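You operate a simulated robot arm through the tools that you are given. There is no shell and no other tool.

Carry out the task below with a simulated robot arm. There is one attempt and no reset: what you move stays moved.

TASK
Put things in order on the breakfast bar. At the end: the green scourer stands where the purple treat tin (marked "TREATS") stood; the purple treat tin stands on top of the yellow flyer bundle; the clear short glass stands where the green scourer stood; the black vent cap stands where the clear short glass stood; whatever was shut is shut again. Leave all else as you found it, and nothing knocked over.

The check looks at the end state, three seconds after you hand in, the way a careful person would. Anything else that was tipped, shoved, dropped, spilled or broken makes it a failure. Lids that push on must go on centred and level and be pressed home; caps that screw on are set level and turned clockwise until they are tight.

THE ROBOT
A 6-joint arm with a two-finger gripper, fixed in place. Base frame: the origin is at the foot of the arm, x ahead of it, y to its left, z up; the work surface is at about z = 0. Units: mm, degrees, N and s.
With the tool pointing down near the work surface it reaches from about 240 to 620 mm from the base axis. Its first joint turns from -66.0 to 66.0 degrees. Payload 1.37 kg.
The tool frame sits at the grasp point between the pads (the TCP): z along the fingers, y along the line on which they close. The tips reach 22 mm beyond it. Largest opening 92 mm; the body of the gripper starts 65 mm behind the TCP.
Orientation is told as [roll, pitch, yaw] about the base's x, y, z axes, in that order, counted from this pose: with the fingers straight down and closing along the base's y, the tool's x points along the base's -x, its y along +y and its z along -z.

THE INTERFACE
- The arm moves only by the tool play_rows. Its arguments are lists of equal length, an entry for each row: "translation": the shift along the tool's x, y, z in units of 40 mm (1.0 is 40 mm), a list of three; "turn": the turn, a rotation vector about the tool's x, y, z in units of 5 degrees (1.0 is 5 degrees), a list of three; "claw": the gripper command, from -1 (fully open) to 1 (shut), values between in proportion. In form: {"translation": [[tx, ty, tz], ...], "turn": [[ax, ay, az], ...], "claw": [claw, ...]}. A call has 1 to 20 rows; each row shifts and turns the commanded pose from where the row before left it, along the tool's axes as they then stand. A call with a number of a shift or a turn outside -1 to 1 is refused whole. A row lasts 0.2 s, in which the tool goes at most 50 mm and 8.6 degrees; a call with a longer step from one row to the next is refused whole, and so is a gripper value outside its range. A pose out of reach is approached as far as the arm can. The call stops where the force on the tool passes 40 N (or 10 N more than at its start, if that is more) or the arm is blocked; 0.2 s more then pass. The fingers move at their own pace and stop on an object; they squeeze with about 26 N. The grip force told is the motor's: it shows also when the fingers shut on nothing. Time passes only in rows, and 0.2 s behind the last, so rows that do not move let the fingers close. The reply holds the time, the measured pose of the TCP, the force on the tool along the base axes, the opening and the grip force, in the units named above and with some noise, with the torque about the TCP (base axes, N m) and any sound that the robot's microphone picked up.
- Cameras (640 x 400 px; columns grow to the right, rows downward): "scene" is fixed at [20.5, -419.2, 590.1]; the picture's right is [0.88, -0.47, 0.00], its down [-0.24, -0.45, -0.86] and it looks along [0.40, 0.76, -0.51] (base axes); focal length 345 px, centre (320, 200). "wrist" rides on the gripper at [71, 19, -102] in the tool frame; the picture's right is [-0.26, 0.97, 0.00], its down [-0.75, -0.20, -0.62] and it looks along [-0.60, -0.16, 0.78] (tool axes); focal length 280 px, centre (320, 200). There is no depth. A picture from a camera that has moved, and an enlarged one, comes with that camera's place and axes in the base frame and with its lens.
- camera(camera): a new picture of that camera. It takes no simulated time.
- enlarge(camera, box): a new picture of the part [left, top, right, bottom] of that camera's present view, enlarged. It takes no simulated time.
- sign_off(): hands the job in; it is judged then, once.

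Nothing tells you positions but the pictures and the camera data. Unless the task says otherwise, let go and move clear before handing in.

The tools are called after "Emit:" by a JSON object that holds its "method" and its "body". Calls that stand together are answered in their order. play_rows: Moves the arm, as the interface text tells. Its arguments: {"type":"object","properties":{"translation":{"type":"array","items":{"type":"array","items":{"type":"number"}}},"turn":{"type":"array","items":{"type":"array","items":{"type":"number"}}},"claw":{"type":"array","items":{"type":"number"}}},"required":["translation","turn","claw"]} The other tools are called the same way: camera (camera) takes a picture; enlarge (camera, box) takes an enlarged picture of a part of a camera's view; sign_off () hands the job in.

At the start:

```text
time: 0.0
tool_pos: [396.5, 90.5, 360.0]
ee_rot: [0.1, -0.1, 0.0]
wrist_force: [-0.1, -0.7, -0.8]
wrist_torque: [0.02, -0.02, 0.03]
grip_width: 92.1
grip_force: 0.0
```

scene: 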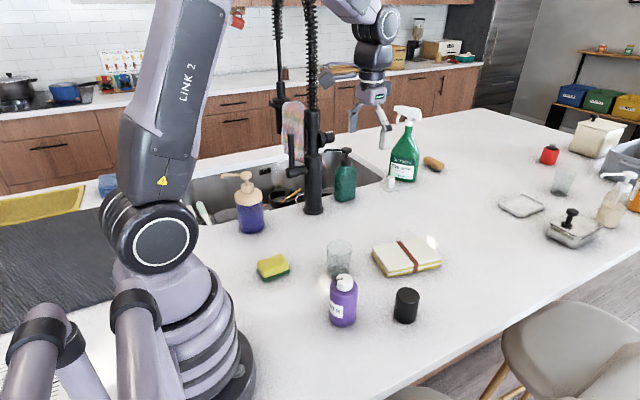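
wrist: 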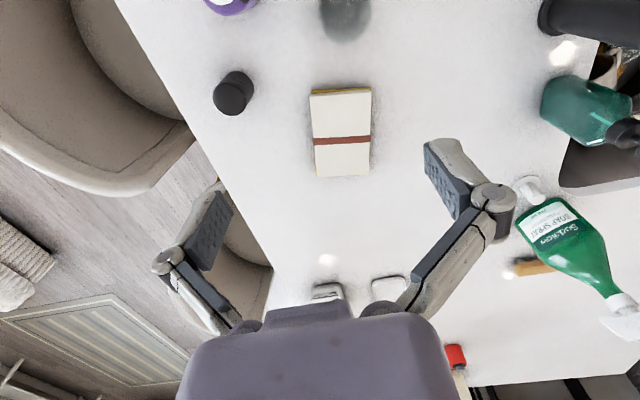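

I see a breakfast bar with a green/yellow scourer, a short glass, a purple tin, a black cap and a flyer bundle in front of the arm. I'll take closer looks before moving.

Emit:
{"method": "enlarge", "body": {"camera": "scene", "box": [230, 220, 470, 370]}}

Emit:
{"method": "enlarge", "body": {"camera": "scene", "box": [440, 100, 640, 260]}}

Emit:
{"method": "enlarge", "body": {"camera": "wrist", "box": [160, 0, 420, 180]}}

```text
2.67 times, centred on (350, 295) of scene
camera zoom: at [20.5, -419.2, 590.1], right [0.88, -0.47, 0.0], down [-0.24, -0.45, -0.86], along [0.4, 0.76, -0.51], focal length 920 px, centre (240, -53)
```

zoom: 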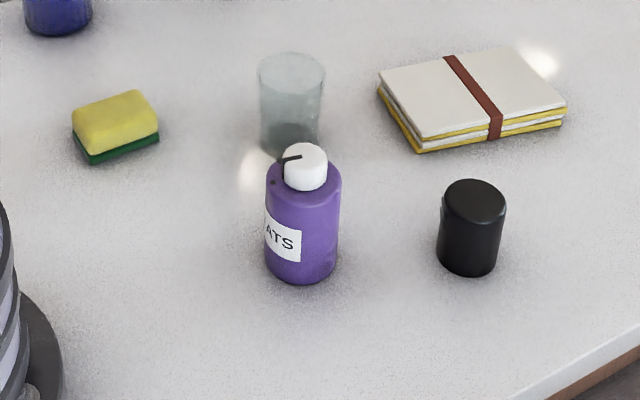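

```text
2.50 times, centred on (540, 180) of scene
camera zoom: at [20.5, -419.2, 590.1], right [0.88, -0.47, 0.0], down [-0.24, -0.45, -0.86], along [0.4, 0.76, -0.51], focal length 863 px, centre (-230, 250)
```

zoom: 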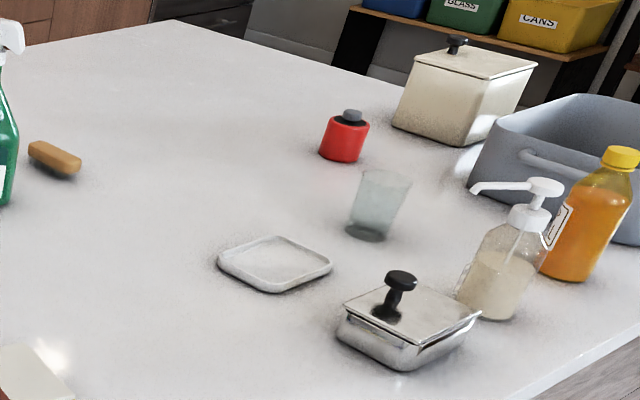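

```text
2.22 times, centred on (290, 90) of wrist
camera zoom: at [325.1, 111.7, 460.4], right [0.26, 0.97, 0.0], down [0.75, -0.2, 0.62], along [0.6, -0.16, -0.78], focal length 623 px, centre (387, 444)
```

zoom: 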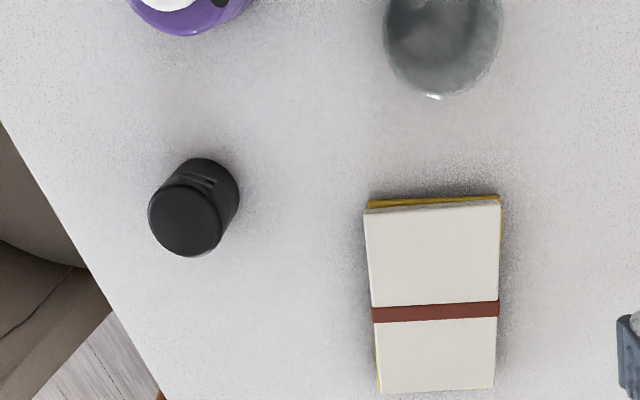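

Working from the scene camera, I put the tin at about (295, 0), the glass at (362, 129), the scourer at (217, 199), the vent cap at (414, -58) and the bundle at (538, 94). Next I'll move over the tin for a closer look.

Emit:
{"method": "play_rows", "body": {"translation": [[0.508, -0.4525, 0.5], [0.508, -0.4525, 0.5], [0.508, -0.4525, 0.5], [0.508, -0.4525, 0.5], [0.508, -0.4525, 0.5], [0, 0, 0]], "turn": [[0, 0, 0], [0, 0, 0], [0, 0, 0], [0, 0, 0], [0, 0, 0], [0, 0, 0]], "claw": [-1, -1, -1, -1, -1, -1]}}

Emit:
{"method": "camera", "body": {"camera": "wrist"}}

Emit:
{"method": "camera", "body": {"camera": "scene"}}

```text
time: 1.4
tool_pos: [294.7, 1.4, 259.2]
ee_rot: [0.1, 0.0, 0.0]
wrist_force: [-0.1, 0.5, 0.4]
wrist_torque: [0.02, -0.03, 0.02]
grip_width: 92.1
grip_force: 0.1
```

```text
taken
camera wrist: at [223.5, 22.0, 359.3], right [0.26, 0.97, 0.0], down [0.75, -0.2, 0.63], along [0.6, -0.16, -0.78], focal length 280 px, centre (320, 200)
```

wrist: 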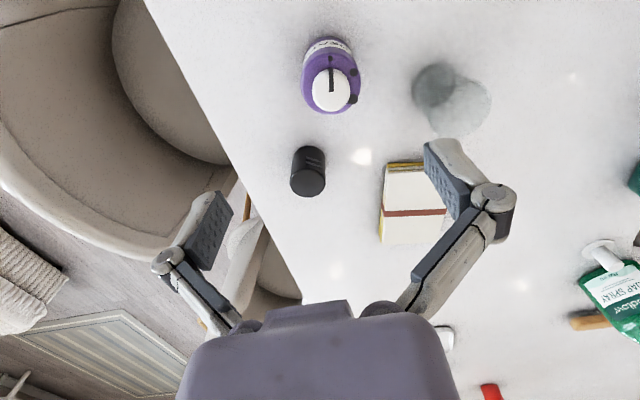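

```text
taken
```

scene: 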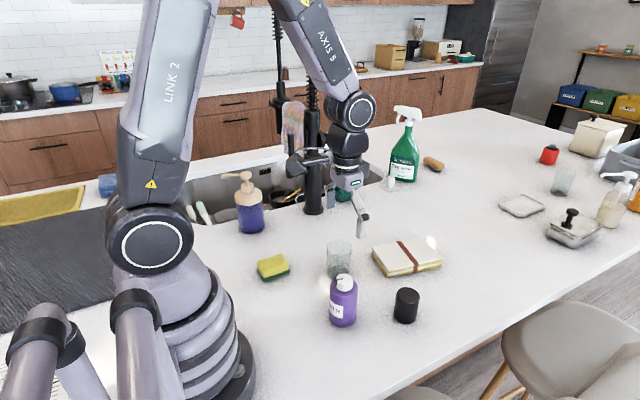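

The tin, cap and glass are all in the wrist view; I'll enlarge it to refine the positions and study the lid.

Emit:
{"method": "enlarge", "body": {"camera": "wrist", "box": [270, 20, 510, 170]}}

Emit:
{"method": "enlarge", "body": {"camera": "scene", "box": [290, 230, 450, 330]}}

Emit:
{"method": "enlarge", "body": {"camera": "wrist", "box": [270, 130, 510, 280]}}

```text
2.67 times, centred on (390, 95) of wrist
camera zoom: at [223.5, 22.0, 359.3], right [0.26, 0.97, 0.0], down [0.75, -0.2, 0.63], along [0.6, -0.16, -0.78], focal length 748 px, centre (133, 480)
```

zoom: 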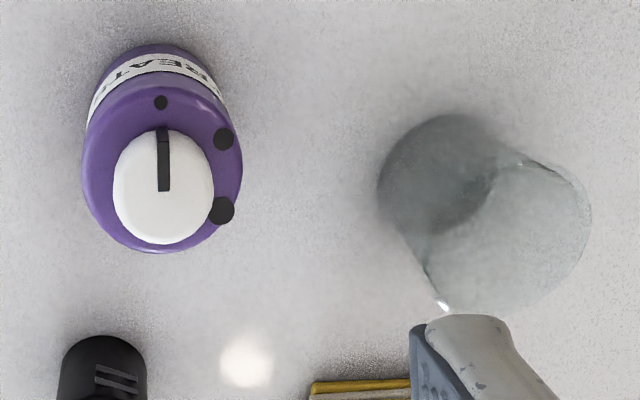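

```text
4.00 times, centred on (370, 280) of scene
camera zoom: at [20.4, -419.2, 590.1], right [0.88, -0.47, 0.0], down [-0.24, -0.45, -0.86], along [0.4, 0.76, -0.51], focal length 1380 px, centre (120, -120)
```

zoom: 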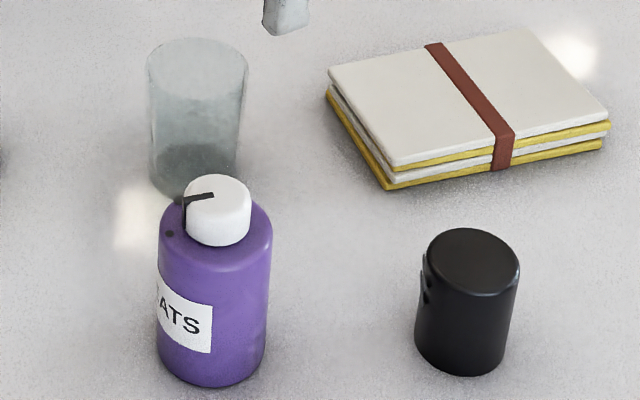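

```text
2.67 times, centred on (390, 205) of wrist
camera zoom: at [223.5, 22.0, 359.3], right [0.26, 0.97, 0.0], down [0.75, -0.2, 0.63], along [0.6, -0.16, -0.78], focal length 748 px, centre (133, 187)
```

zoom: 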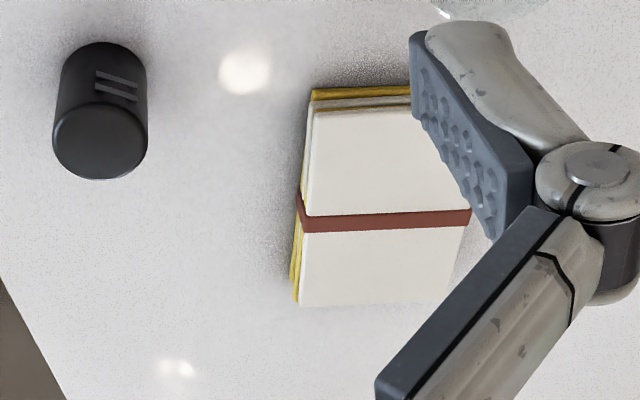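

The tin carries a screw dial cap that I'll leave alone; triangulation puts it near (302, 9) with the top at about z = 100. I'll go lower above it to centre the fingers.

Emit:
{"method": "play_rows", "body": {"translation": [[-0.0444, 0.056, 0.625], [-0.0444, 0.056, 0.625], [-0.0444, 0.056, 0.625], [-0.0444, 0.056, 0.625], [0, 0, 0]], "turn": [[0, 0, 0], [0, 0, 0], [0, 0, 0], [0, 0, 0], [0, 0, 0]], "claw": [-1, -1, -1, -1, -1]}}

Emit:
{"method": "camera", "body": {"camera": "wrist"}}

Emit:
{"method": "enlarge", "body": {"camera": "scene", "box": [260, 210, 420, 330]}}

```text
time: 2.6
tool_pos: [300.2, 11.2, 158.2]
ee_rot: [0.0, 0.0, 0.0]
wrist_force: [-0.7, -0.2, 0.0]
wrist_torque: [-0.01, 0.03, 0.0]
grip_width: 92.1
grip_force: 0.1
```

```text
taken
camera wrist: at [230.1, 29.9, 259.0], right [0.26, 0.97, 0.0], down [0.75, -0.2, 0.63], along [0.6, -0.16, -0.78], focal length 280 px, centre (320, 200)
```

wrist: 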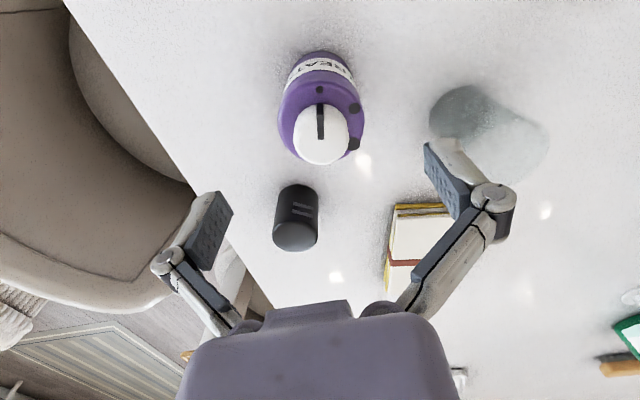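

```text
3.33 times, centred on (340, 270) of scene
camera zoom: at [20.5, -419.2, 590.1], right [0.88, -0.47, 0.0], down [-0.24, -0.45, -0.86], along [0.4, 0.76, -0.51], focal length 1150 px, centre (253, -33)
```

zoom: 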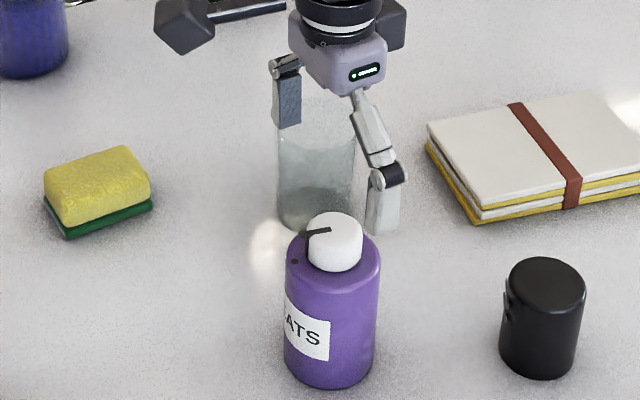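

Both cameras agree on the tin at about (303, 11), almost directly under the tool. I'll go straight down to z = 50, gripping the body well below the cap.

Emit:
{"method": "play_rows", "body": {"translation": [[-0.04, 0.04, 0], [0, 0, 0.55], [0, 0, 0.55], [0, 0, 0.55], [0, 0, 0.55], [0, 0, 0.55], [0, 0, 0]], "turn": [[0, 0, 0], [0, 0, 0], [0, 0, 0], [0, 0, 0], [0, 0, 0], [0, 0, 0], [0, 0, 0]], "claw": [-1, -1, -1, -1, -1, -1, -1]}}

Emit:
{"method": "camera", "body": {"camera": "wrist"}}

Emit:
{"method": "enlarge", "body": {"camera": "scene", "box": [260, 210, 420, 330]}}

```text
time: 4.2
tool_pos: [303.1, 10.6, 49.0]
ee_rot: [0.0, 0.0, 0.0]
wrist_force: [0.0, 0.1, 0.9]
wrist_torque: [0.01, -0.02, -0.01]
grip_width: 92.1
grip_force: 0.0
```

```text
taken
camera wrist: at [232.4, 31.3, 149.7], right [0.26, 0.97, 0.0], down [0.75, -0.2, 0.63], along [0.6, -0.16, -0.78], focal length 280 px, centre (320, 200)
```

wrist: 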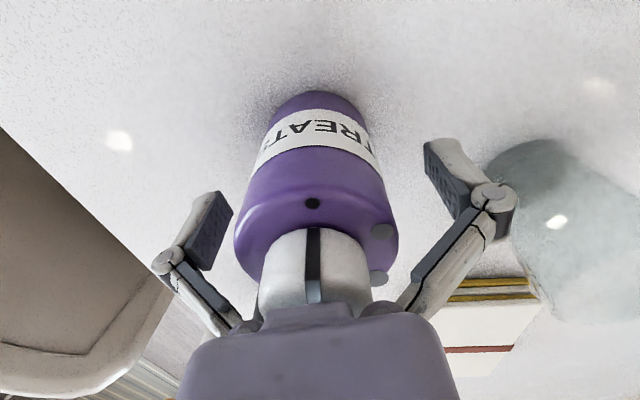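

```text
3.33 times, centred on (340, 270) of scene
camera zoom: at [20.5, -419.2, 590.1], right [0.88, -0.47, 0.0], down [-0.24, -0.45, -0.86], along [0.4, 0.76, -0.51], focal length 1150 px, centre (253, -33)
```

zoom: 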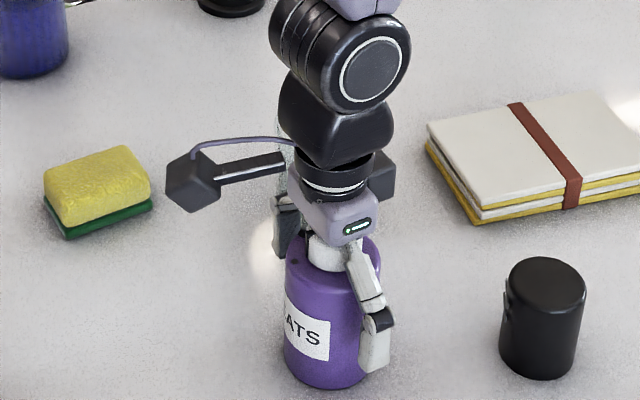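

The tin sits squarely between the open fingers and nothing is touching it. Closing now.

Emit:
{"method": "play_rows", "body": {"translation": [[0, 0, 0], [0, 0, 0], [0, 0, 0], [0, 0, 0], [0, 0, 0]], "turn": [[0, 0, 0], [0, 0, 0], [0, 0, 0], [0, 0, 0], [0, 0, 0]], "claw": [1, 1, 1, 1, 1]}}

Emit:
{"method": "camera", "body": {"camera": "wrist"}}

```text
time: 5.4
tool_pos: [302.9, 12.6, 48.6]
ee_rot: [0.0, 0.0, 0.0]
wrist_force: [-0.9, -0.4, 15.7]
wrist_torque: [-0.01, 0.02, -0.01]
grip_width: 61.1
grip_force: 25.8
```

```text
taken
camera wrist: at [232.5, 31.3, 150.2], right [0.26, 0.97, 0.0], down [0.75, -0.2, 0.63], along [0.6, -0.16, -0.78], focal length 280 px, centre (320, 200)
```

wrist: 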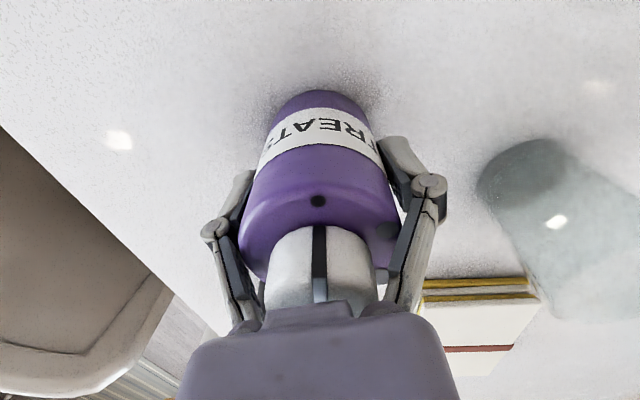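

The grip holds at 61 mm, with some upward reaction on the tool. I'll lift a little at a time and watch the force.

Emit:
{"method": "play_rows", "body": {"translation": [[0, 0, -0.05], [0, 0, -0.05], [0, 0, -0.1], [0, 0, -0.2], [0, 0, 0]], "turn": [[0, 0, 0], [0, 0, 0], [0, 0, 0], [0, 0, 0], [0, 0, 0]], "claw": [1, 1, 1, 1, 1]}}

Emit:
{"method": "camera", "body": {"camera": "wrist"}}

Emit:
{"method": "enlarge", "body": {"camera": "scene", "box": [260, 210, 420, 330]}}

```text
time: 6.6
tool_pos: [302.9, 11.9, 65.2]
ee_rot: [0.0, 0.0, 0.0]
wrist_force: [-0.3, 0.1, -1.9]
wrist_torque: [0.0, 0.0, 0.0]
grip_width: 60.3
grip_force: 26.0
```

```text
taken
camera wrist: at [232.2, 31.4, 166.6], right [0.26, 0.97, 0.0], down [0.75, -0.2, 0.62], along [0.6, -0.16, -0.78], focal length 280 px, centre (320, 200)
```

wrist: 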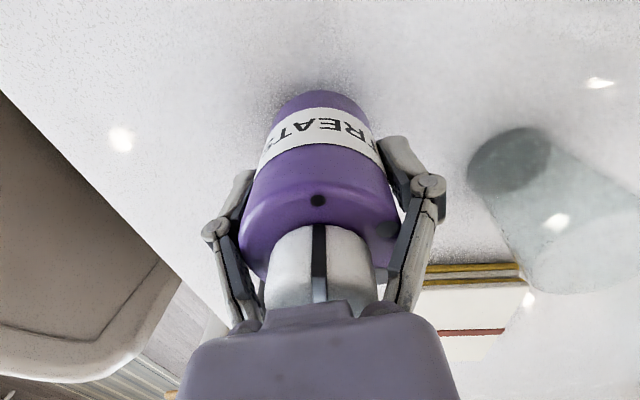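

```text
3.33 times, centred on (340, 270) of scene
camera zoom: at [20.5, -419.2, 590.1], right [0.88, -0.47, 0.0], down [-0.24, -0.45, -0.86], along [0.4, 0.76, -0.51], focal length 1150 px, centre (253, -33)
```

zoom: 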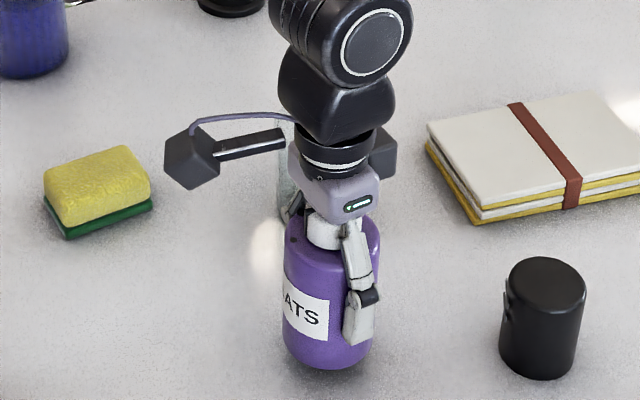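

The tin is lifted and upright at about 2 N. The bundle top is centred near (544, 90), about 18 mm high, with its band near x = 549, so I'll carry the tin high towards the flat half nearest the robot.

Emit:
{"method": "play_rows", "body": {"translation": [[0, 0, -0.4], [0, 0, -0.6], [0, 0, -0.6], [0, 0, -0.6], [0, 0, -0.425], [-0.3, 0.124, 0], [-0.644, 0.266, 0], [-0.75, 0.31, 0], [-0.75, 0.31, 0], [-0.75, 0.31, 0], [-0.75, 0.31, 0], [-0.644, 0.266, 0], [-0.4, 0.165, 0], [-0.162, 0.069, 0], [0, 0, 0]], "turn": [[0, 0, 0], [0, 0, 0], [0, 0, 0], [0, 0, 0], [0, 0, 0], [0, 0, 0], [0, 0, 0], [0, 0, 0], [0, 0, 0], [0, 0, 0], [0, 0, 0], [0, 0, 0], [0, 0, 0], [0, 0, 0], [0, 0, 0]], "claw": [1, 1, 1, 1, 1, 1, 1, 1, 1, 1, 1, 1, 1, 1, 1]}}

Emit:
{"method": "camera", "body": {"camera": "wrist"}}

Emit:
{"method": "enlarge", "body": {"camera": "scene", "box": [310, 150, 490, 290]}}

```text
time: 9.8
tool_pos: [509.2, 97.0, 169.8]
ee_rot: [-0.1, 0.0, 0.0]
wrist_force: [-0.1, 0.2, -1.6]
wrist_torque: [0.02, -0.01, -0.01]
grip_width: 59.8
grip_force: 25.9
```

```text
taken
camera wrist: at [439.1, 116.8, 271.5], right [0.26, 0.97, 0.0], down [0.75, -0.2, 0.62], along [0.6, -0.16, -0.78], focal length 280 px, centre (320, 200)
```

wrist: 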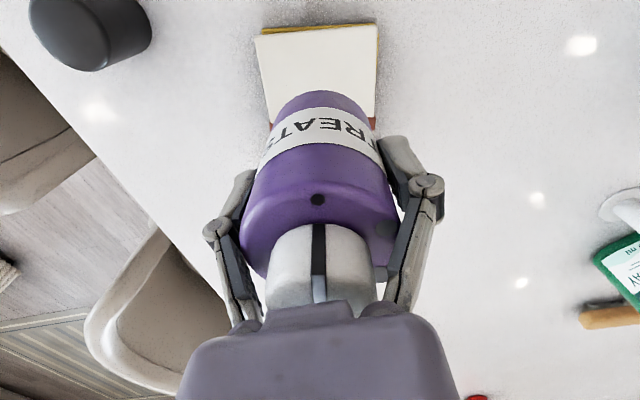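

```text
2.86 times, centred on (400, 220) of scene
camera zoom: at [20.5, -419.2, 590.1], right [0.88, -0.47, 0.0], down [-0.24, -0.45, -0.86], along [0.4, 0.76, -0.51], focal length 986 px, centre (91, 143)
```

zoom: 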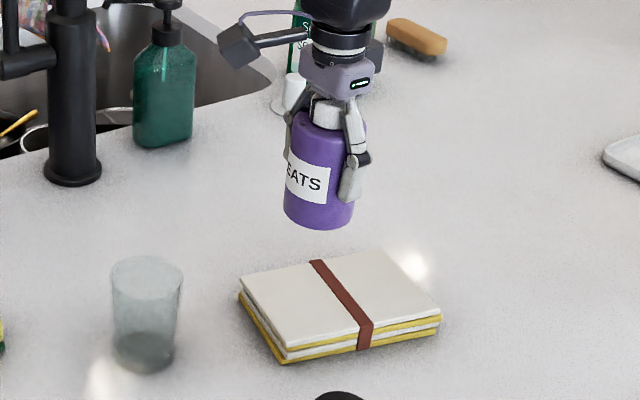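

The tin is lined up over the near half of the bundle, clear of the band. I'll come down to just above it.

Emit:
{"method": "play_rows", "body": {"translation": [[0, 0, 0.4], [0, 0, 0.5], [0, 0, 0.5], [0, 0, 0.5], [0, 0, 0.3], [0, 0, 0.15], [0, 0, 0]], "turn": [[0, 0, 0], [0, 0, 0], [0, 0, 0], [0, 0, 0], [0, 0, 0], [0, 0, 0], [0, 0, 0]], "claw": [1, 1, 1, 1, 1, 1, 1]}}

Emit:
{"method": "enlarge", "body": {"camera": "scene", "box": [360, 190, 460, 290]}}

Emit:
{"method": "camera", "body": {"camera": "wrist"}}

```text
time: 11.4
tool_pos: [509.6, 98.2, 78.3]
ee_rot: [0.0, -0.2, 0.0]
wrist_force: [-9.9, -2.0, 30.6]
wrist_torque: [-0.45, 0.23, -0.12]
grip_width: 59.7
grip_force: 26.2
```

```text
4.00 times, centred on (410, 240) of scene
camera zoom: at [20.3, -419.3, 590.1], right [0.88, -0.47, 0.0], down [-0.24, -0.45, -0.86], along [0.4, 0.76, -0.51], focal length 1380 px, centre (-40, 40)
```

zoom: 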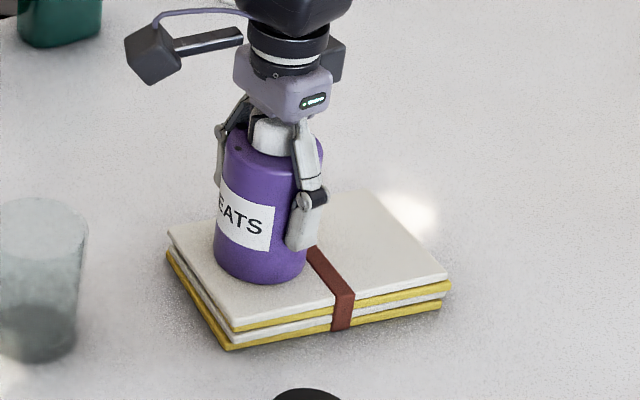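

```text
taken
camera wrist: at [439.0, 117.3, 179.1], right [0.26, 0.97, 0.0], down [0.75, -0.2, 0.63], along [0.61, -0.16, -0.78], focal length 280 px, centre (320, 200)
```

wrist: 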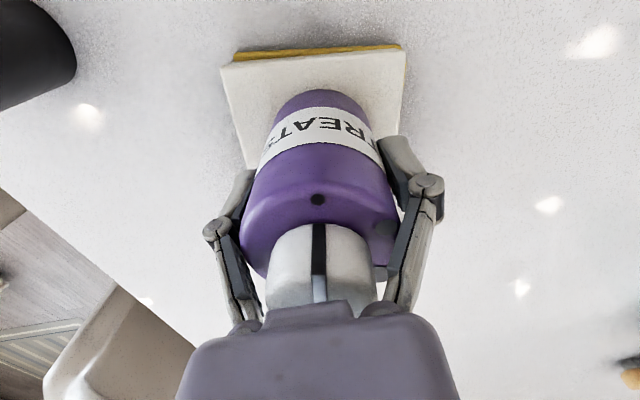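

I've made contact earlier than expected, with about 30 N at z = 78. I'll ease up by small steps to find light contact.

Emit:
{"method": "play_rows", "body": {"translation": [[0, 0, -0.05], [0, 0, 0]], "turn": [[0, 0, 0], [0, 0, 0]], "claw": [1, 1]}}

Emit:
{"method": "enlarge", "body": {"camera": "scene", "box": [370, 210, 450, 290]}}

```text
time: 12.0
tool_pos: [510.0, 98.4, 78.5]
ee_rot: [0.1, -0.2, 0.0]
wrist_force: [2.8, 3.6, 12.9]
wrist_torque: [-0.19, -0.29, 0.12]
grip_width: 59.6
grip_force: 26.2
```

```text
5.00 times, centred on (410, 250) of scene
camera zoom: at [20.4, -419.2, 590.1], right [0.88, -0.47, 0.0], down [-0.24, -0.45, -0.86], along [0.4, 0.76, -0.51], focal length 1725 px, centre (-130, -50)
```

zoom: 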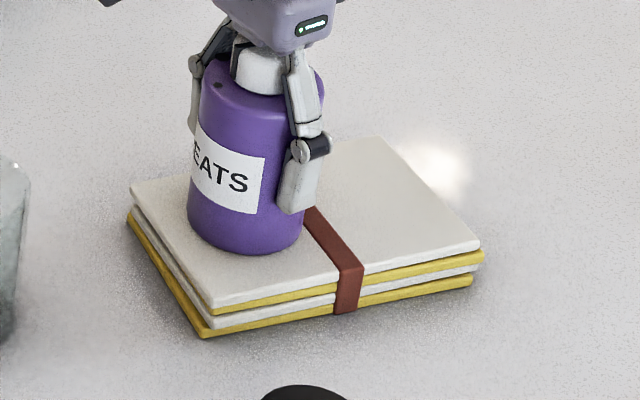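

The tin's edge is right at the band, so I'll raise it slightly, shift it 5 mm towards the robot and lower it again gently.

Emit:
{"method": "play_rows", "body": {"translation": [[0, 0, -0.2], [0.123, 0.022, 0], [0, 0, 0], [0, 0, 0.1], [0, 0, 0.05], [0, 0, 0]], "turn": [[0, 0, 0], [0, 0, 0], [0, 0, 0], [0, 0, 0], [0, 0, 0], [0, 0, 0]], "claw": [1, 1, 1, 1, 1, 1]}}

Emit:
{"method": "enlarge", "body": {"camera": "scene", "box": [370, 210, 450, 290]}}

```text
time: 13.4
tool_pos: [504.1, 96.4, 81.4]
ee_rot: [0.0, -0.1, 0.0]
wrist_force: [0.1, 0.5, -0.5]
wrist_torque: [0.01, -0.01, -0.03]
grip_width: 59.5
grip_force: 26.0
```

```text
5.00 times, centred on (410, 250) of scene
camera zoom: at [20.5, -419.2, 590.1], right [0.88, -0.47, 0.0], down [-0.24, -0.45, -0.86], along [0.4, 0.76, -0.51], focal length 1725 px, centre (-130, -50)
```

zoom: 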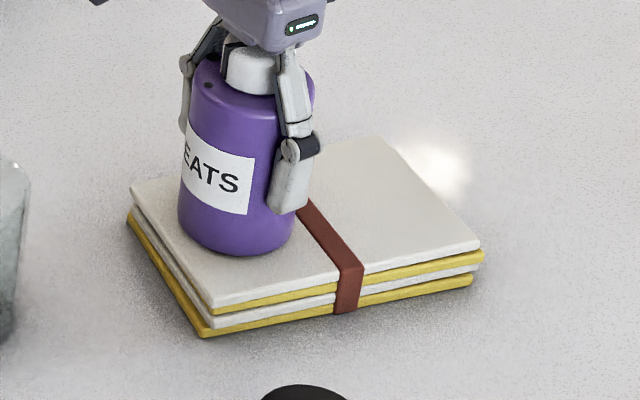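

The tin hangs free at z = 81, clear of the band. Now I'll lower in 1 mm steps.

Emit:
{"method": "play_rows", "body": {"translation": [[0, 0, 0.025], [0, 0, 0]], "turn": [[0, 0, 0], [0, 0, 0]], "claw": [1, 1]}}

Emit:
{"method": "play_rows", "body": {"translation": [[0, 0, 0.025], [0, 0, 0]], "turn": [[0, 0, 0], [0, 0, 0]], "claw": [1, 1]}}

```text
time: 14.0
tool_pos: [504.6, 97.2, 79.2]
ee_rot: [0.1, 0.0, 0.0]
wrist_force: [-1.5, -0.3, -0.7]
wrist_torque: [0.0, -0.02, 0.0]
grip_width: 59.4
grip_force: 26.2
```

```text
time: 14.6
tool_pos: [504.7, 98.2, 79.4]
ee_rot: [-0.1, 0.0, 0.0]
wrist_force: [-2.7, -0.4, 5.2]
wrist_torque: [-0.19, -0.02, -0.07]
grip_width: 59.3
grip_force: 26.0
```

Light contact, about 7 N. I'll open slowly to let go, then look.

Emit:
{"method": "play_rows", "body": {"translation": [[0, 0, 0], [0, 0, 0], [0, 0, 0], [0, 0, 0], [0, 0, 0], [0, 0, 0]], "turn": [[0, 0, 0], [0, 0, 0], [0, 0, 0], [0, 0, 0], [0, 0, 0], [0, 0, 0]], "claw": [-0.32, -0.36, -0.45, -0.7, -1, -1]}}

Emit:
{"method": "enlarge", "body": {"camera": "scene", "box": [370, 190, 470, 290]}}

Emit:
{"method": "camera", "body": {"camera": "wrist"}}

```text
time: 16.0
tool_pos: [503.9, 97.6, 78.8]
ee_rot: [0.0, 0.0, 0.0]
wrist_force: [-0.1, -0.2, 0.2]
wrist_torque: [-0.01, -0.03, -0.04]
grip_width: 92.0
grip_force: 0.1
```

```text
4.00 times, centred on (420, 240) of scene
camera zoom: at [20.5, -419.2, 590.1], right [0.88, -0.47, 0.0], down [-0.24, -0.45, -0.86], along [0.4, 0.76, -0.51], focal length 1380 px, centre (-80, 40)
```

zoom: 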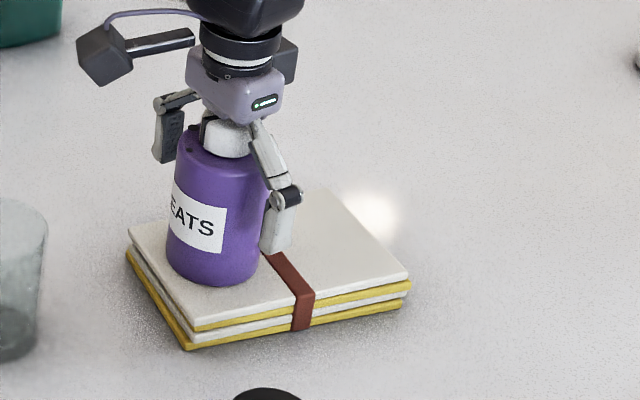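

```text
taken
camera wrist: at [433.4, 117.6, 179.7], right [0.26, 0.97, 0.0], down [0.75, -0.2, 0.62], along [0.6, -0.16, -0.78], focal length 280 px, centre (320, 200)
```

wrist: 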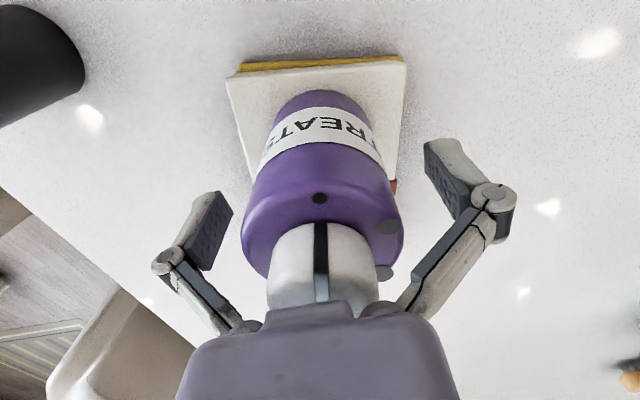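

The tin stands upright on the bundle. I'll rise straight up and move over to the scourer.

Emit:
{"method": "play_rows", "body": {"translation": [[0, 0, -0.3], [0, 0, -0.6], [0, 0, -0.8], [0, 0, -0.8], [0, 0, -0.5], [0.5, 0.174, 0], [0.872, 0.304, 0], [0.9, 0.313, 0], [0.9, 0.313, 0], [0.9, 0.313, 0], [0.9, 0.313, 0], [0.9, 0.313, 0], [0.7, 0.244, 0], [0.4, 0.139, 0], [0, 0, 0]], "turn": [[0, 0, 0], [0, 0, 0], [0, 0, 0], [0, 0, 0], [0, 0, 0], [0, 0, 0], [0, 0, 0], [0, 0, 0], [0, 0, 0], [0, 0, 0], [0, 0, 0], [0, 0, 0], [0, 0, 0], [0, 0, 0], [0, 0, 0]], "claw": [-1, -1, -1, -1, -1, -1, -1, -1, -1, -1, -1, -1, -1, -1, -1]}}

Emit:
{"method": "camera", "body": {"camera": "wrist"}}

Emit:
{"method": "camera", "body": {"camera": "scene"}}

```text
time: 19.2
tool_pos: [226.6, 194.1, 197.4]
ee_rot: [0.0, 0.0, 0.0]
wrist_force: [-0.4, 1.2, 0.4]
wrist_torque: [0.0, 0.0, 0.0]
grip_width: 92.1
grip_force: 0.2
```

```text
taken
camera wrist: at [154.8, 213.7, 299.4], right [0.26, 0.97, 0.0], down [0.75, -0.2, 0.63], along [0.6, -0.16, -0.78], focal length 280 px, centre (320, 200)
```

wrist: 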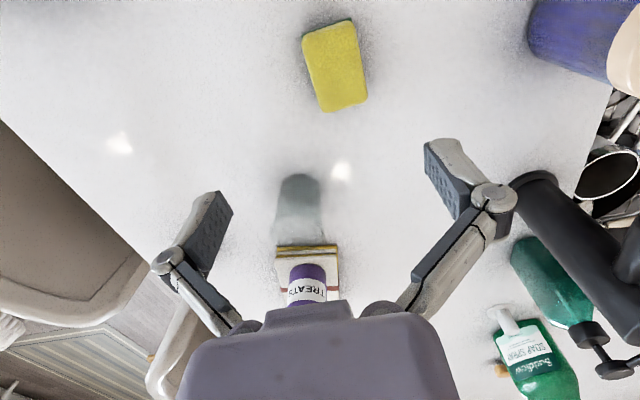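

```text
taken
```

scene: 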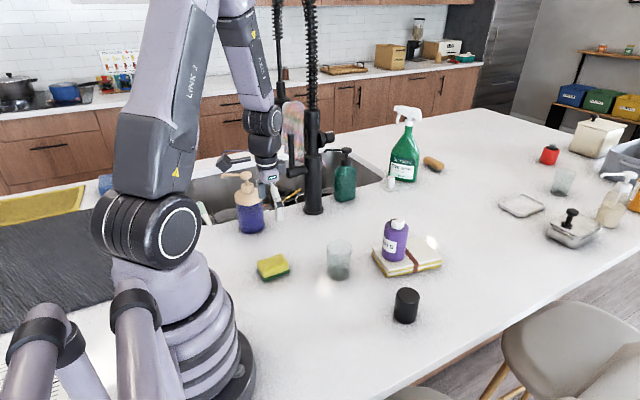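

The tin is standing on the bundle. Next I'll measure the scourer from this view.

Emit:
{"method": "enlarge", "body": {"camera": "wrist", "box": [260, 0, 420, 120]}}

Emit:
{"method": "enlarge", "body": {"camera": "scene", "box": [240, 230, 360, 300]}}

Emit:
{"method": "enlarge", "body": {"camera": "scene", "box": [360, 200, 460, 280]}}

```text
3.33 times, centred on (340, 60) of wrist
camera zoom: at [154.8, 213.7, 299.4], right [0.26, 0.97, 0.0], down [0.75, -0.2, 0.63], along [0.6, -0.16, -0.78], focal length 935 px, centre (253, 667)
```

zoom: 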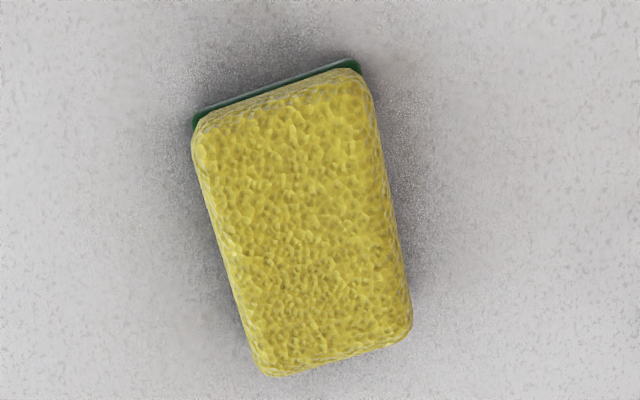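

```text
5.33 times, centred on (300, 265) of scene
camera zoom: at [20.4, -419.2, 590.1], right [0.88, -0.47, 0.0], down [-0.24, -0.45, -0.86], along [0.4, 0.76, -0.51], focal length 1840 px, centre (427, -147)
```

zoom: 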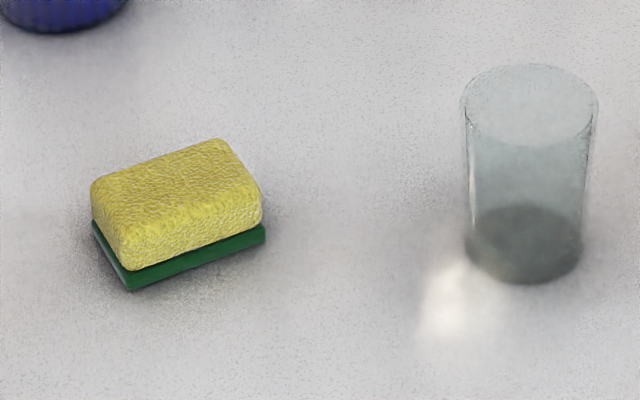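

```text
5.00 times, centred on (410, 240) of scene
camera zoom: at [20.4, -419.2, 590.1], right [0.88, -0.47, 0.0], down [-0.24, -0.45, -0.86], along [0.4, 0.76, -0.51], focal length 1725 px, centre (-130, 0)
```

zoom: 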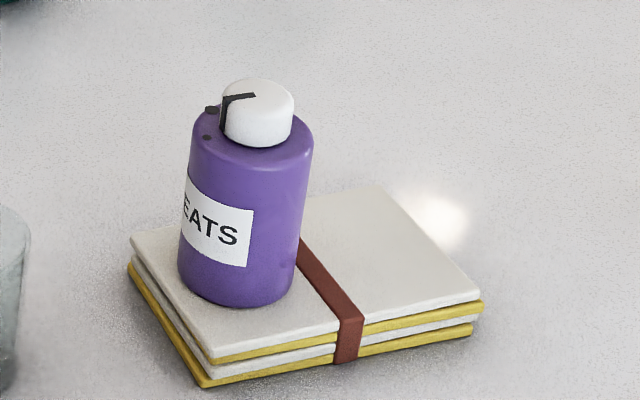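

The scourer is about 69 × 46 × 30 mm, long along x and centred near (225, 210). I'll line up and come part-way down to verify.

Emit:
{"method": "play_rows", "body": {"translation": [[0.02, 0.39, 0], [0, 0, 0.6], [0, 0, 0.7], [0, 0, 0.7], [0, 0, 0.6], [0, 0, 0]], "turn": [[0, 0, 0], [0, 0, 0], [0, 0, 0], [0, 0, 0], [0, 0, 0], [0, 0, 0]], "claw": [-1, -1, -1, -1, -1, -1]}}

Emit:
{"method": "camera", "body": {"camera": "wrist"}}

Emit:
{"method": "enlarge", "body": {"camera": "scene", "box": [220, 200, 360, 300]}}

```text
time: 20.6
tool_pos: [225.1, 210.6, 95.3]
ee_rot: [-0.1, 0.0, 0.0]
wrist_force: [0.1, 0.1, -0.4]
wrist_torque: [0.01, 0.03, 0.0]
grip_width: 92.0
grip_force: 0.1
```

```text
taken
camera wrist: at [153.4, 230.6, 195.6], right [0.26, 0.96, 0.0], down [0.75, -0.2, 0.63], along [0.6, -0.16, -0.78], focal length 280 px, centre (320, 200)
```

wrist: 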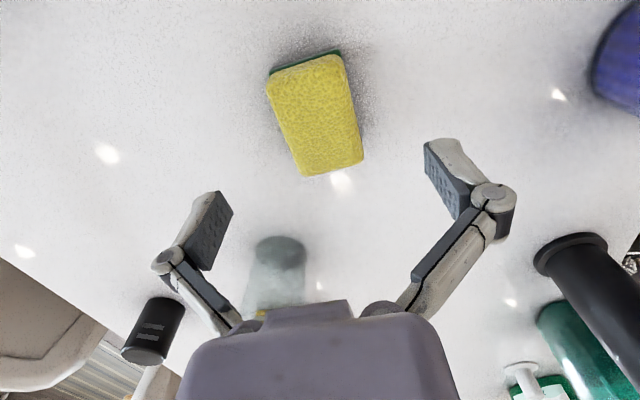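

```text
4.00 times, centred on (290, 250) of scene
camera zoom: at [20.5, -419.2, 590.1], right [0.88, -0.47, 0.0], down [-0.24, -0.45, -0.86], along [0.4, 0.76, -0.51], focal length 1380 px, centre (440, 0)
```

zoom: 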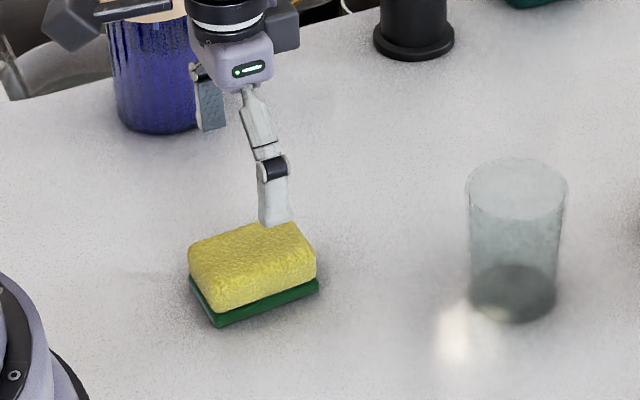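

The scourer is centred at about (226, 211) and nearly square to the gripper, between the fingers. I'll descend to grip height.

Emit:
{"method": "play_rows", "body": {"translation": [[-0.02, 0.02, 0.4], [0, 0, 0.5], [0, 0, 0.45], [0, 0, 0.25], [0, 0, 0]], "turn": [[0, 0, 0], [0, 0, 0], [0, 0, 0], [0, 0, 0], [0, 0, 0]], "claw": [-1, -1, -1, -1, -1]}}

Emit:
{"method": "play_rows", "body": {"translation": [[0, 0, 0], [0, 0, 0], [0, 0, 0], [0, 0, 0], [0, 0, 0], [0, 0, 0]], "turn": [[0, 0, 0], [0, 0, 0], [0, 0, 0], [0, 0, 0], [0, 0, 0], [0, 0, 0]], "claw": [0.1, 1, 1, 1, 1, 1]}}

Emit:
{"method": "camera", "body": {"camera": "wrist"}}

```text
time: 21.8
tool_pos: [224.7, 210.9, 29.4]
ee_rot: [0.0, -0.1, 0.0]
wrist_force: [1.1, 0.5, 0.5]
wrist_torque: [-0.01, 0.0, 0.0]
grip_width: 92.1
grip_force: 0.0
```

```text
time: 23.2
tool_pos: [225.5, 212.3, 30.5]
ee_rot: [0.1, 0.0, 0.0]
wrist_force: [-1.3, -2.5, 8.6]
wrist_torque: [-0.07, 0.06, 0.08]
grip_width: 47.0
grip_force: 25.3
```

```text
taken
camera wrist: at [154.4, 231.4, 131.4], right [0.26, 0.97, 0.0], down [0.75, -0.2, 0.62], along [0.6, -0.16, -0.78], focal length 280 px, centre (320, 200)
```

wrist: 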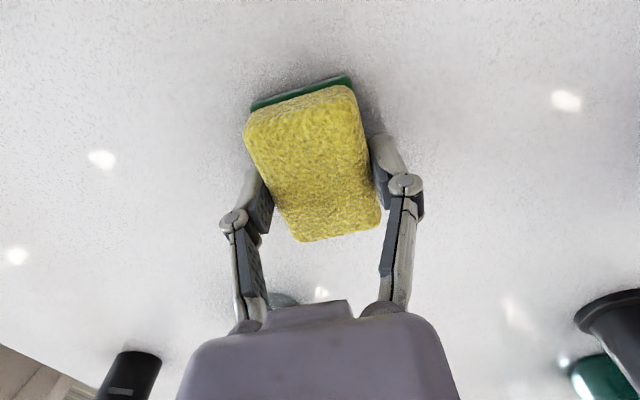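

The scourer is gripped at 47 mm. I'll lift it and carry it to where the tin stood, at (303, 11).

Emit:
{"method": "play_rows", "body": {"translation": [[0, 0, -0.1], [0, 0, -0.5], [0, 0, -0.8], [0, 0, -0.6], [-0.156, -0.399, 0], [-0.311, -0.798, 0], [-0.35, -0.898, 0], [-0.35, -0.898, 0], [-0.35, -0.898, 0], [-0.272, -0.699, 0], [-0.156, -0.399, 0], [0, 0, 0]], "turn": [[0, 0, 0], [0, 0, 0], [0, 0, 0], [0, 0, 0], [0, 0, 0], [0, 0, 0], [0, 0, 0], [0, 0, 0], [0, 0, 0], [0, 0, 0], [0, 0, 0], [0, 0, 0]], "claw": [1, 1, 1, 1, 1, 1, 1, 1, 1, 1, 1, 1]}}

Emit:
{"method": "camera", "body": {"camera": "wrist"}}

Emit:
{"method": "camera", "body": {"camera": "scene"}}

```text
time: 25.8
tool_pos: [304.0, 11.4, 110.3]
ee_rot: [-0.1, 0.0, 0.0]
wrist_force: [0.2, 0.1, 0.4]
wrist_torque: [0.0, 0.04, -0.01]
grip_width: 46.9
grip_force: 26.0
```

```text
taken
camera wrist: at [232.5, 31.3, 211.5], right [0.26, 0.97, 0.0], down [0.75, -0.2, 0.62], along [0.6, -0.16, -0.78], focal length 280 px, centre (320, 200)
```

wrist: 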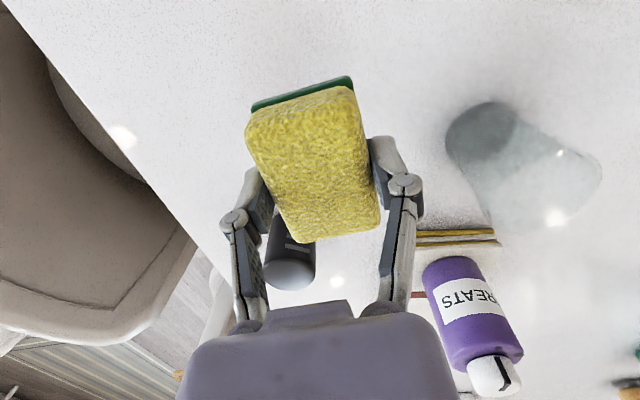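

```text
taken
```

scene: 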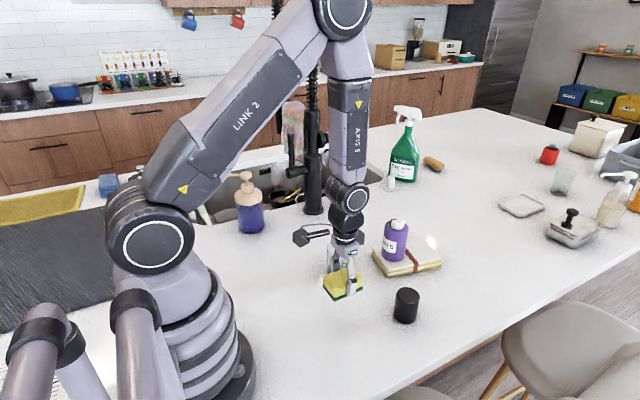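

The scourer is level and above the tin's old place. Lowering it now, gently near the end.

Emit:
{"method": "play_rows", "body": {"translation": [[0, 0, 0.5], [0, 0, 0.6], [0, 0, 0.5], [0, 0, 0.25], [0, 0, 0.05], [0, 0, 0.05], [0, 0, 0]], "turn": [[0, 0, 0], [0, 0, 0], [0, 0, 0], [0, 0, 0], [0, 0, 0], [0, 0, 0], [0, 0, 0]], "claw": [1, 1, 1, 1, 1, 1, 1]}}

```text
time: 27.4
tool_pos: [302.9, 12.8, 32.9]
ee_rot: [0.0, 0.0, 0.1]
wrist_force: [-0.2, 0.2, 0.1]
wrist_torque: [-0.01, -0.01, 0.0]
grip_width: 46.8
grip_force: 26.1
```

Emit:
{"method": "play_rows", "body": {"translation": [[0, 0, 0.03], [0, 0, 0]], "turn": [[0, 0, 0], [0, 0, 0]], "claw": [1, 1]}}

Emit:
{"method": "play_rows", "body": {"translation": [[0, 0, 0.025], [0, 0, 0]], "turn": [[0, 0, 0], [0, 0, 0]], "claw": [1, 1]}}

```text
time: 28.0
tool_pos: [304.2, 12.0, 31.8]
ee_rot: [0.0, 0.0, 0.0]
wrist_force: [0.2, -0.2, -0.3]
wrist_torque: [-0.03, -0.02, 0.01]
grip_width: 46.7
grip_force: 26.1
```

```text
time: 28.6
tool_pos: [302.8, 12.3, 29.8]
ee_rot: [0.0, 0.0, 0.0]
wrist_force: [-1.7, -1.3, 16.9]
wrist_torque: [-0.05, 0.11, 0.01]
grip_width: 46.6
grip_force: 26.1
```

The scourer is on the surface. I'll open, rise and check.

Emit:
{"method": "play_rows", "body": {"translation": [[0, 0, 0], [0, 0, 0], [0, 0, 0], [0, 0, 0], [0, 0, 0], [0, 0, -0.5], [0, 0, -0.8], [0, 0, -0.8], [0, 0, -0.8], [0, 0, -0.8], [0, 0, 0]], "turn": [[0, 0, 0], [0, 0, 0], [0, 0, 0], [0, 0, 0], [0, 0, 0], [0, 0, 0], [0, 0, 0], [0, 0, 0], [0, 0, 0], [0, 0, 0], [0, 0, 0]], "claw": [-0.05, -0.15, -0.4, -0.8, -1, -1, -1, -1, -1, -1, -1]}}

Emit:
{"method": "camera", "body": {"camera": "wrist"}}

Emit:
{"method": "camera", "body": {"camera": "scene"}}

```text
time: 31.0
tool_pos: [302.7, 12.4, 178.5]
ee_rot: [0.0, 0.1, -0.1]
wrist_force: [0.2, -0.3, 0.7]
wrist_torque: [-0.01, 0.0, 0.02]
grip_width: 92.3
grip_force: 0.1
```

```text
taken
camera wrist: at [232.7, 32.1, 279.5], right [0.26, 0.97, 0.0], down [0.75, -0.2, 0.62], along [0.6, -0.16, -0.78], focal length 280 px, centre (320, 200)
```

wrist: 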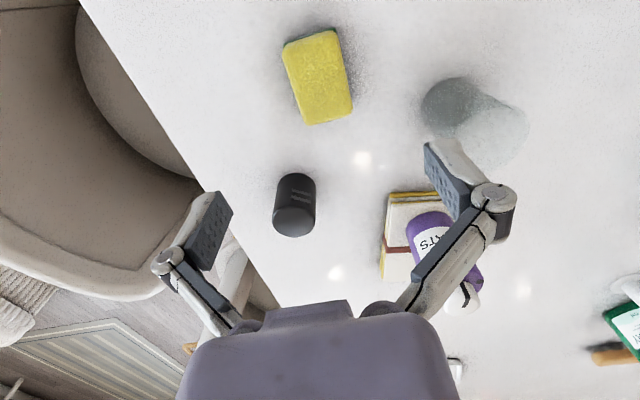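

```text
taken
```

scene: 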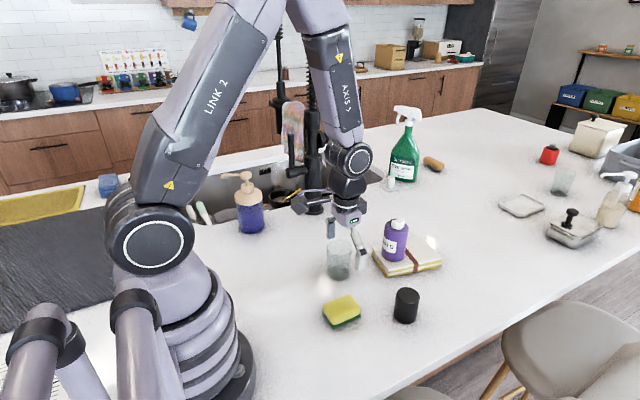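

The scourer is standing where the tin was. Next is the glass, which I estimate at (362, 131), about 80 mm tall. I'll move over it and check.

Emit:
{"method": "play_rows", "body": {"translation": [[-0.295, 0.594, 0], [-0.4, 0.8, 0], [-0.4, 0.8, 0], [-0.38, 0.776, 0], [0, 0, 0]], "turn": [[0, 0, 0], [0, 0, 0], [0, 0, 0], [0, 0, 0], [0, 0, 0]], "claw": [-1, -1, -1, -1, -1]}}

Emit:
{"method": "camera", "body": {"camera": "wrist"}}

Emit:
{"method": "enlarge", "body": {"camera": "wrist", "box": [240, 30, 400, 150]}}

Emit:
{"method": "enlarge", "body": {"camera": "scene", "box": [290, 200, 430, 340]}}

```text
time: 32.2
tool_pos: [362.5, 130.4, 178.5]
ee_rot: [0.0, 0.0, 0.1]
wrist_force: [0.0, 0.4, -0.3]
wrist_torque: [0.02, 0.03, -0.02]
grip_width: 92.1
grip_force: 0.0
```

```text
taken
camera wrist: at [291.7, 150.9, 280.0], right [0.26, 0.96, 0.0], down [0.75, -0.2, 0.62], along [0.6, -0.16, -0.78], focal length 280 px, centre (320, 200)
```

wrist: 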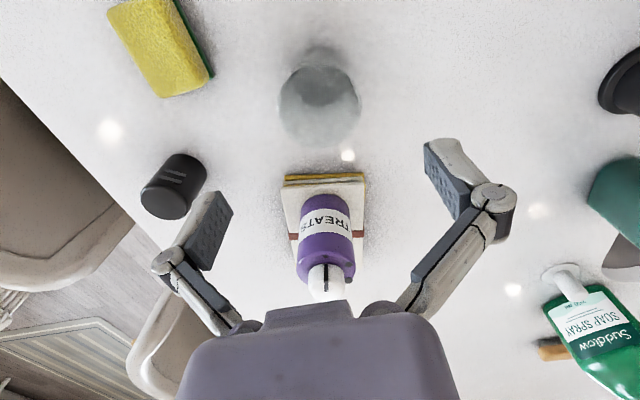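

```text
3.33 times, centred on (320, 90) of wrist
camera zoom: at [291.7, 150.9, 280.0], right [0.26, 0.96, 0.0], down [0.75, -0.2, 0.62], along [0.6, -0.16, -0.78], focal length 935 px, centre (320, 567)
```

zoom: 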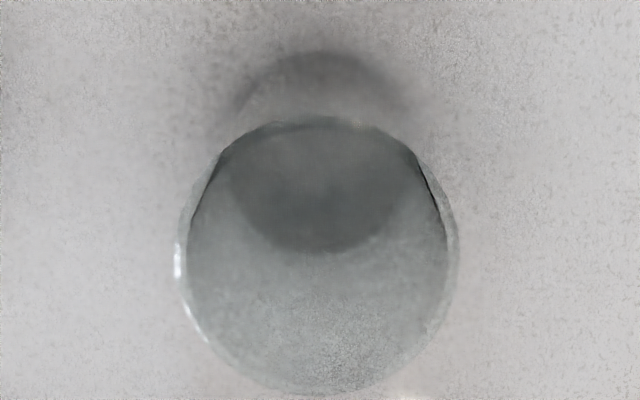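

```text
2.86 times, centred on (360, 270) of scene
camera zoom: at [20.5, -419.2, 590.1], right [0.88, -0.47, 0.0], down [-0.24, -0.45, -0.86], along [0.4, 0.76, -0.51], focal length 986 px, centre (206, 0)
```

zoom: 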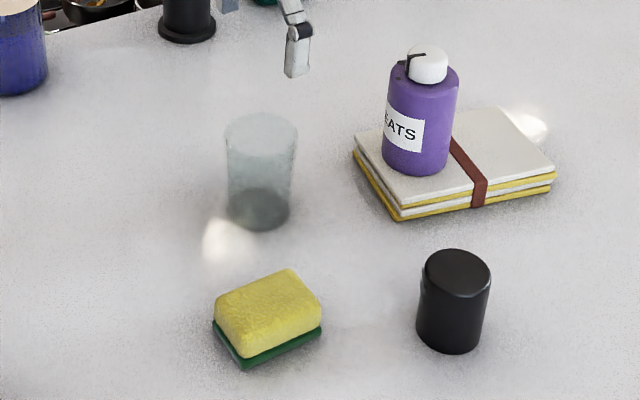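

The glass is centred at (362.5, 131.5), directly under the tool, with its rim about 61 mm across. Descending to grip it low on the wall.

Emit:
{"method": "play_rows", "body": {"translation": [[0, 0.025, 0.4], [0, 0, 0.7], [0, 0, 0.8], [0, 0, 0.8], [0, 0, 0.55], [0, 0, 0.2], [0, 0, 0]], "turn": [[0, 0, 0], [0, 0, 0], [0, 0, 0], [0, 0, 0], [0, 0, 0], [0, 0, 0], [0, 0, 0]], "claw": [-1, -1, -1, -1, -1, -1, -1]}}

Emit:
{"method": "camera", "body": {"camera": "wrist"}}

Emit:
{"method": "enlarge", "body": {"camera": "scene", "box": [280, 200, 420, 300]}}

```text
time: 33.8
tool_pos: [362.2, 132.2, 39.7]
ee_rot: [0.0, 0.1, 0.0]
wrist_force: [0.1, 0.8, 0.8]
wrist_torque: [-0.03, 0.0, 0.01]
grip_width: 92.1
grip_force: 0.1
```

```text
taken
camera wrist: at [291.5, 151.5, 140.8], right [0.26, 0.97, 0.0], down [0.75, -0.2, 0.62], along [0.6, -0.16, -0.78], focal length 280 px, centre (320, 200)
```

wrist: 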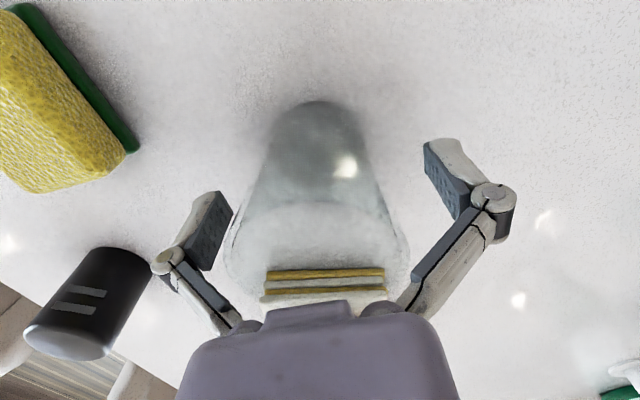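

```text
4.00 times, centred on (350, 250) of scene
camera zoom: at [20.5, -419.2, 590.1], right [0.88, -0.47, 0.0], down [-0.24, -0.45, -0.86], along [0.4, 0.76, -0.51], focal length 1380 px, centre (200, 0)
```

zoom: 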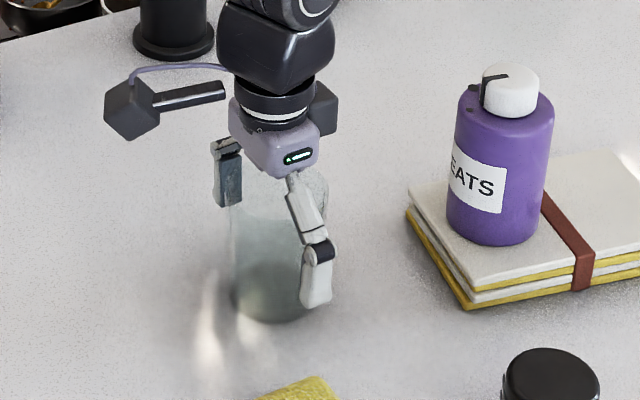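

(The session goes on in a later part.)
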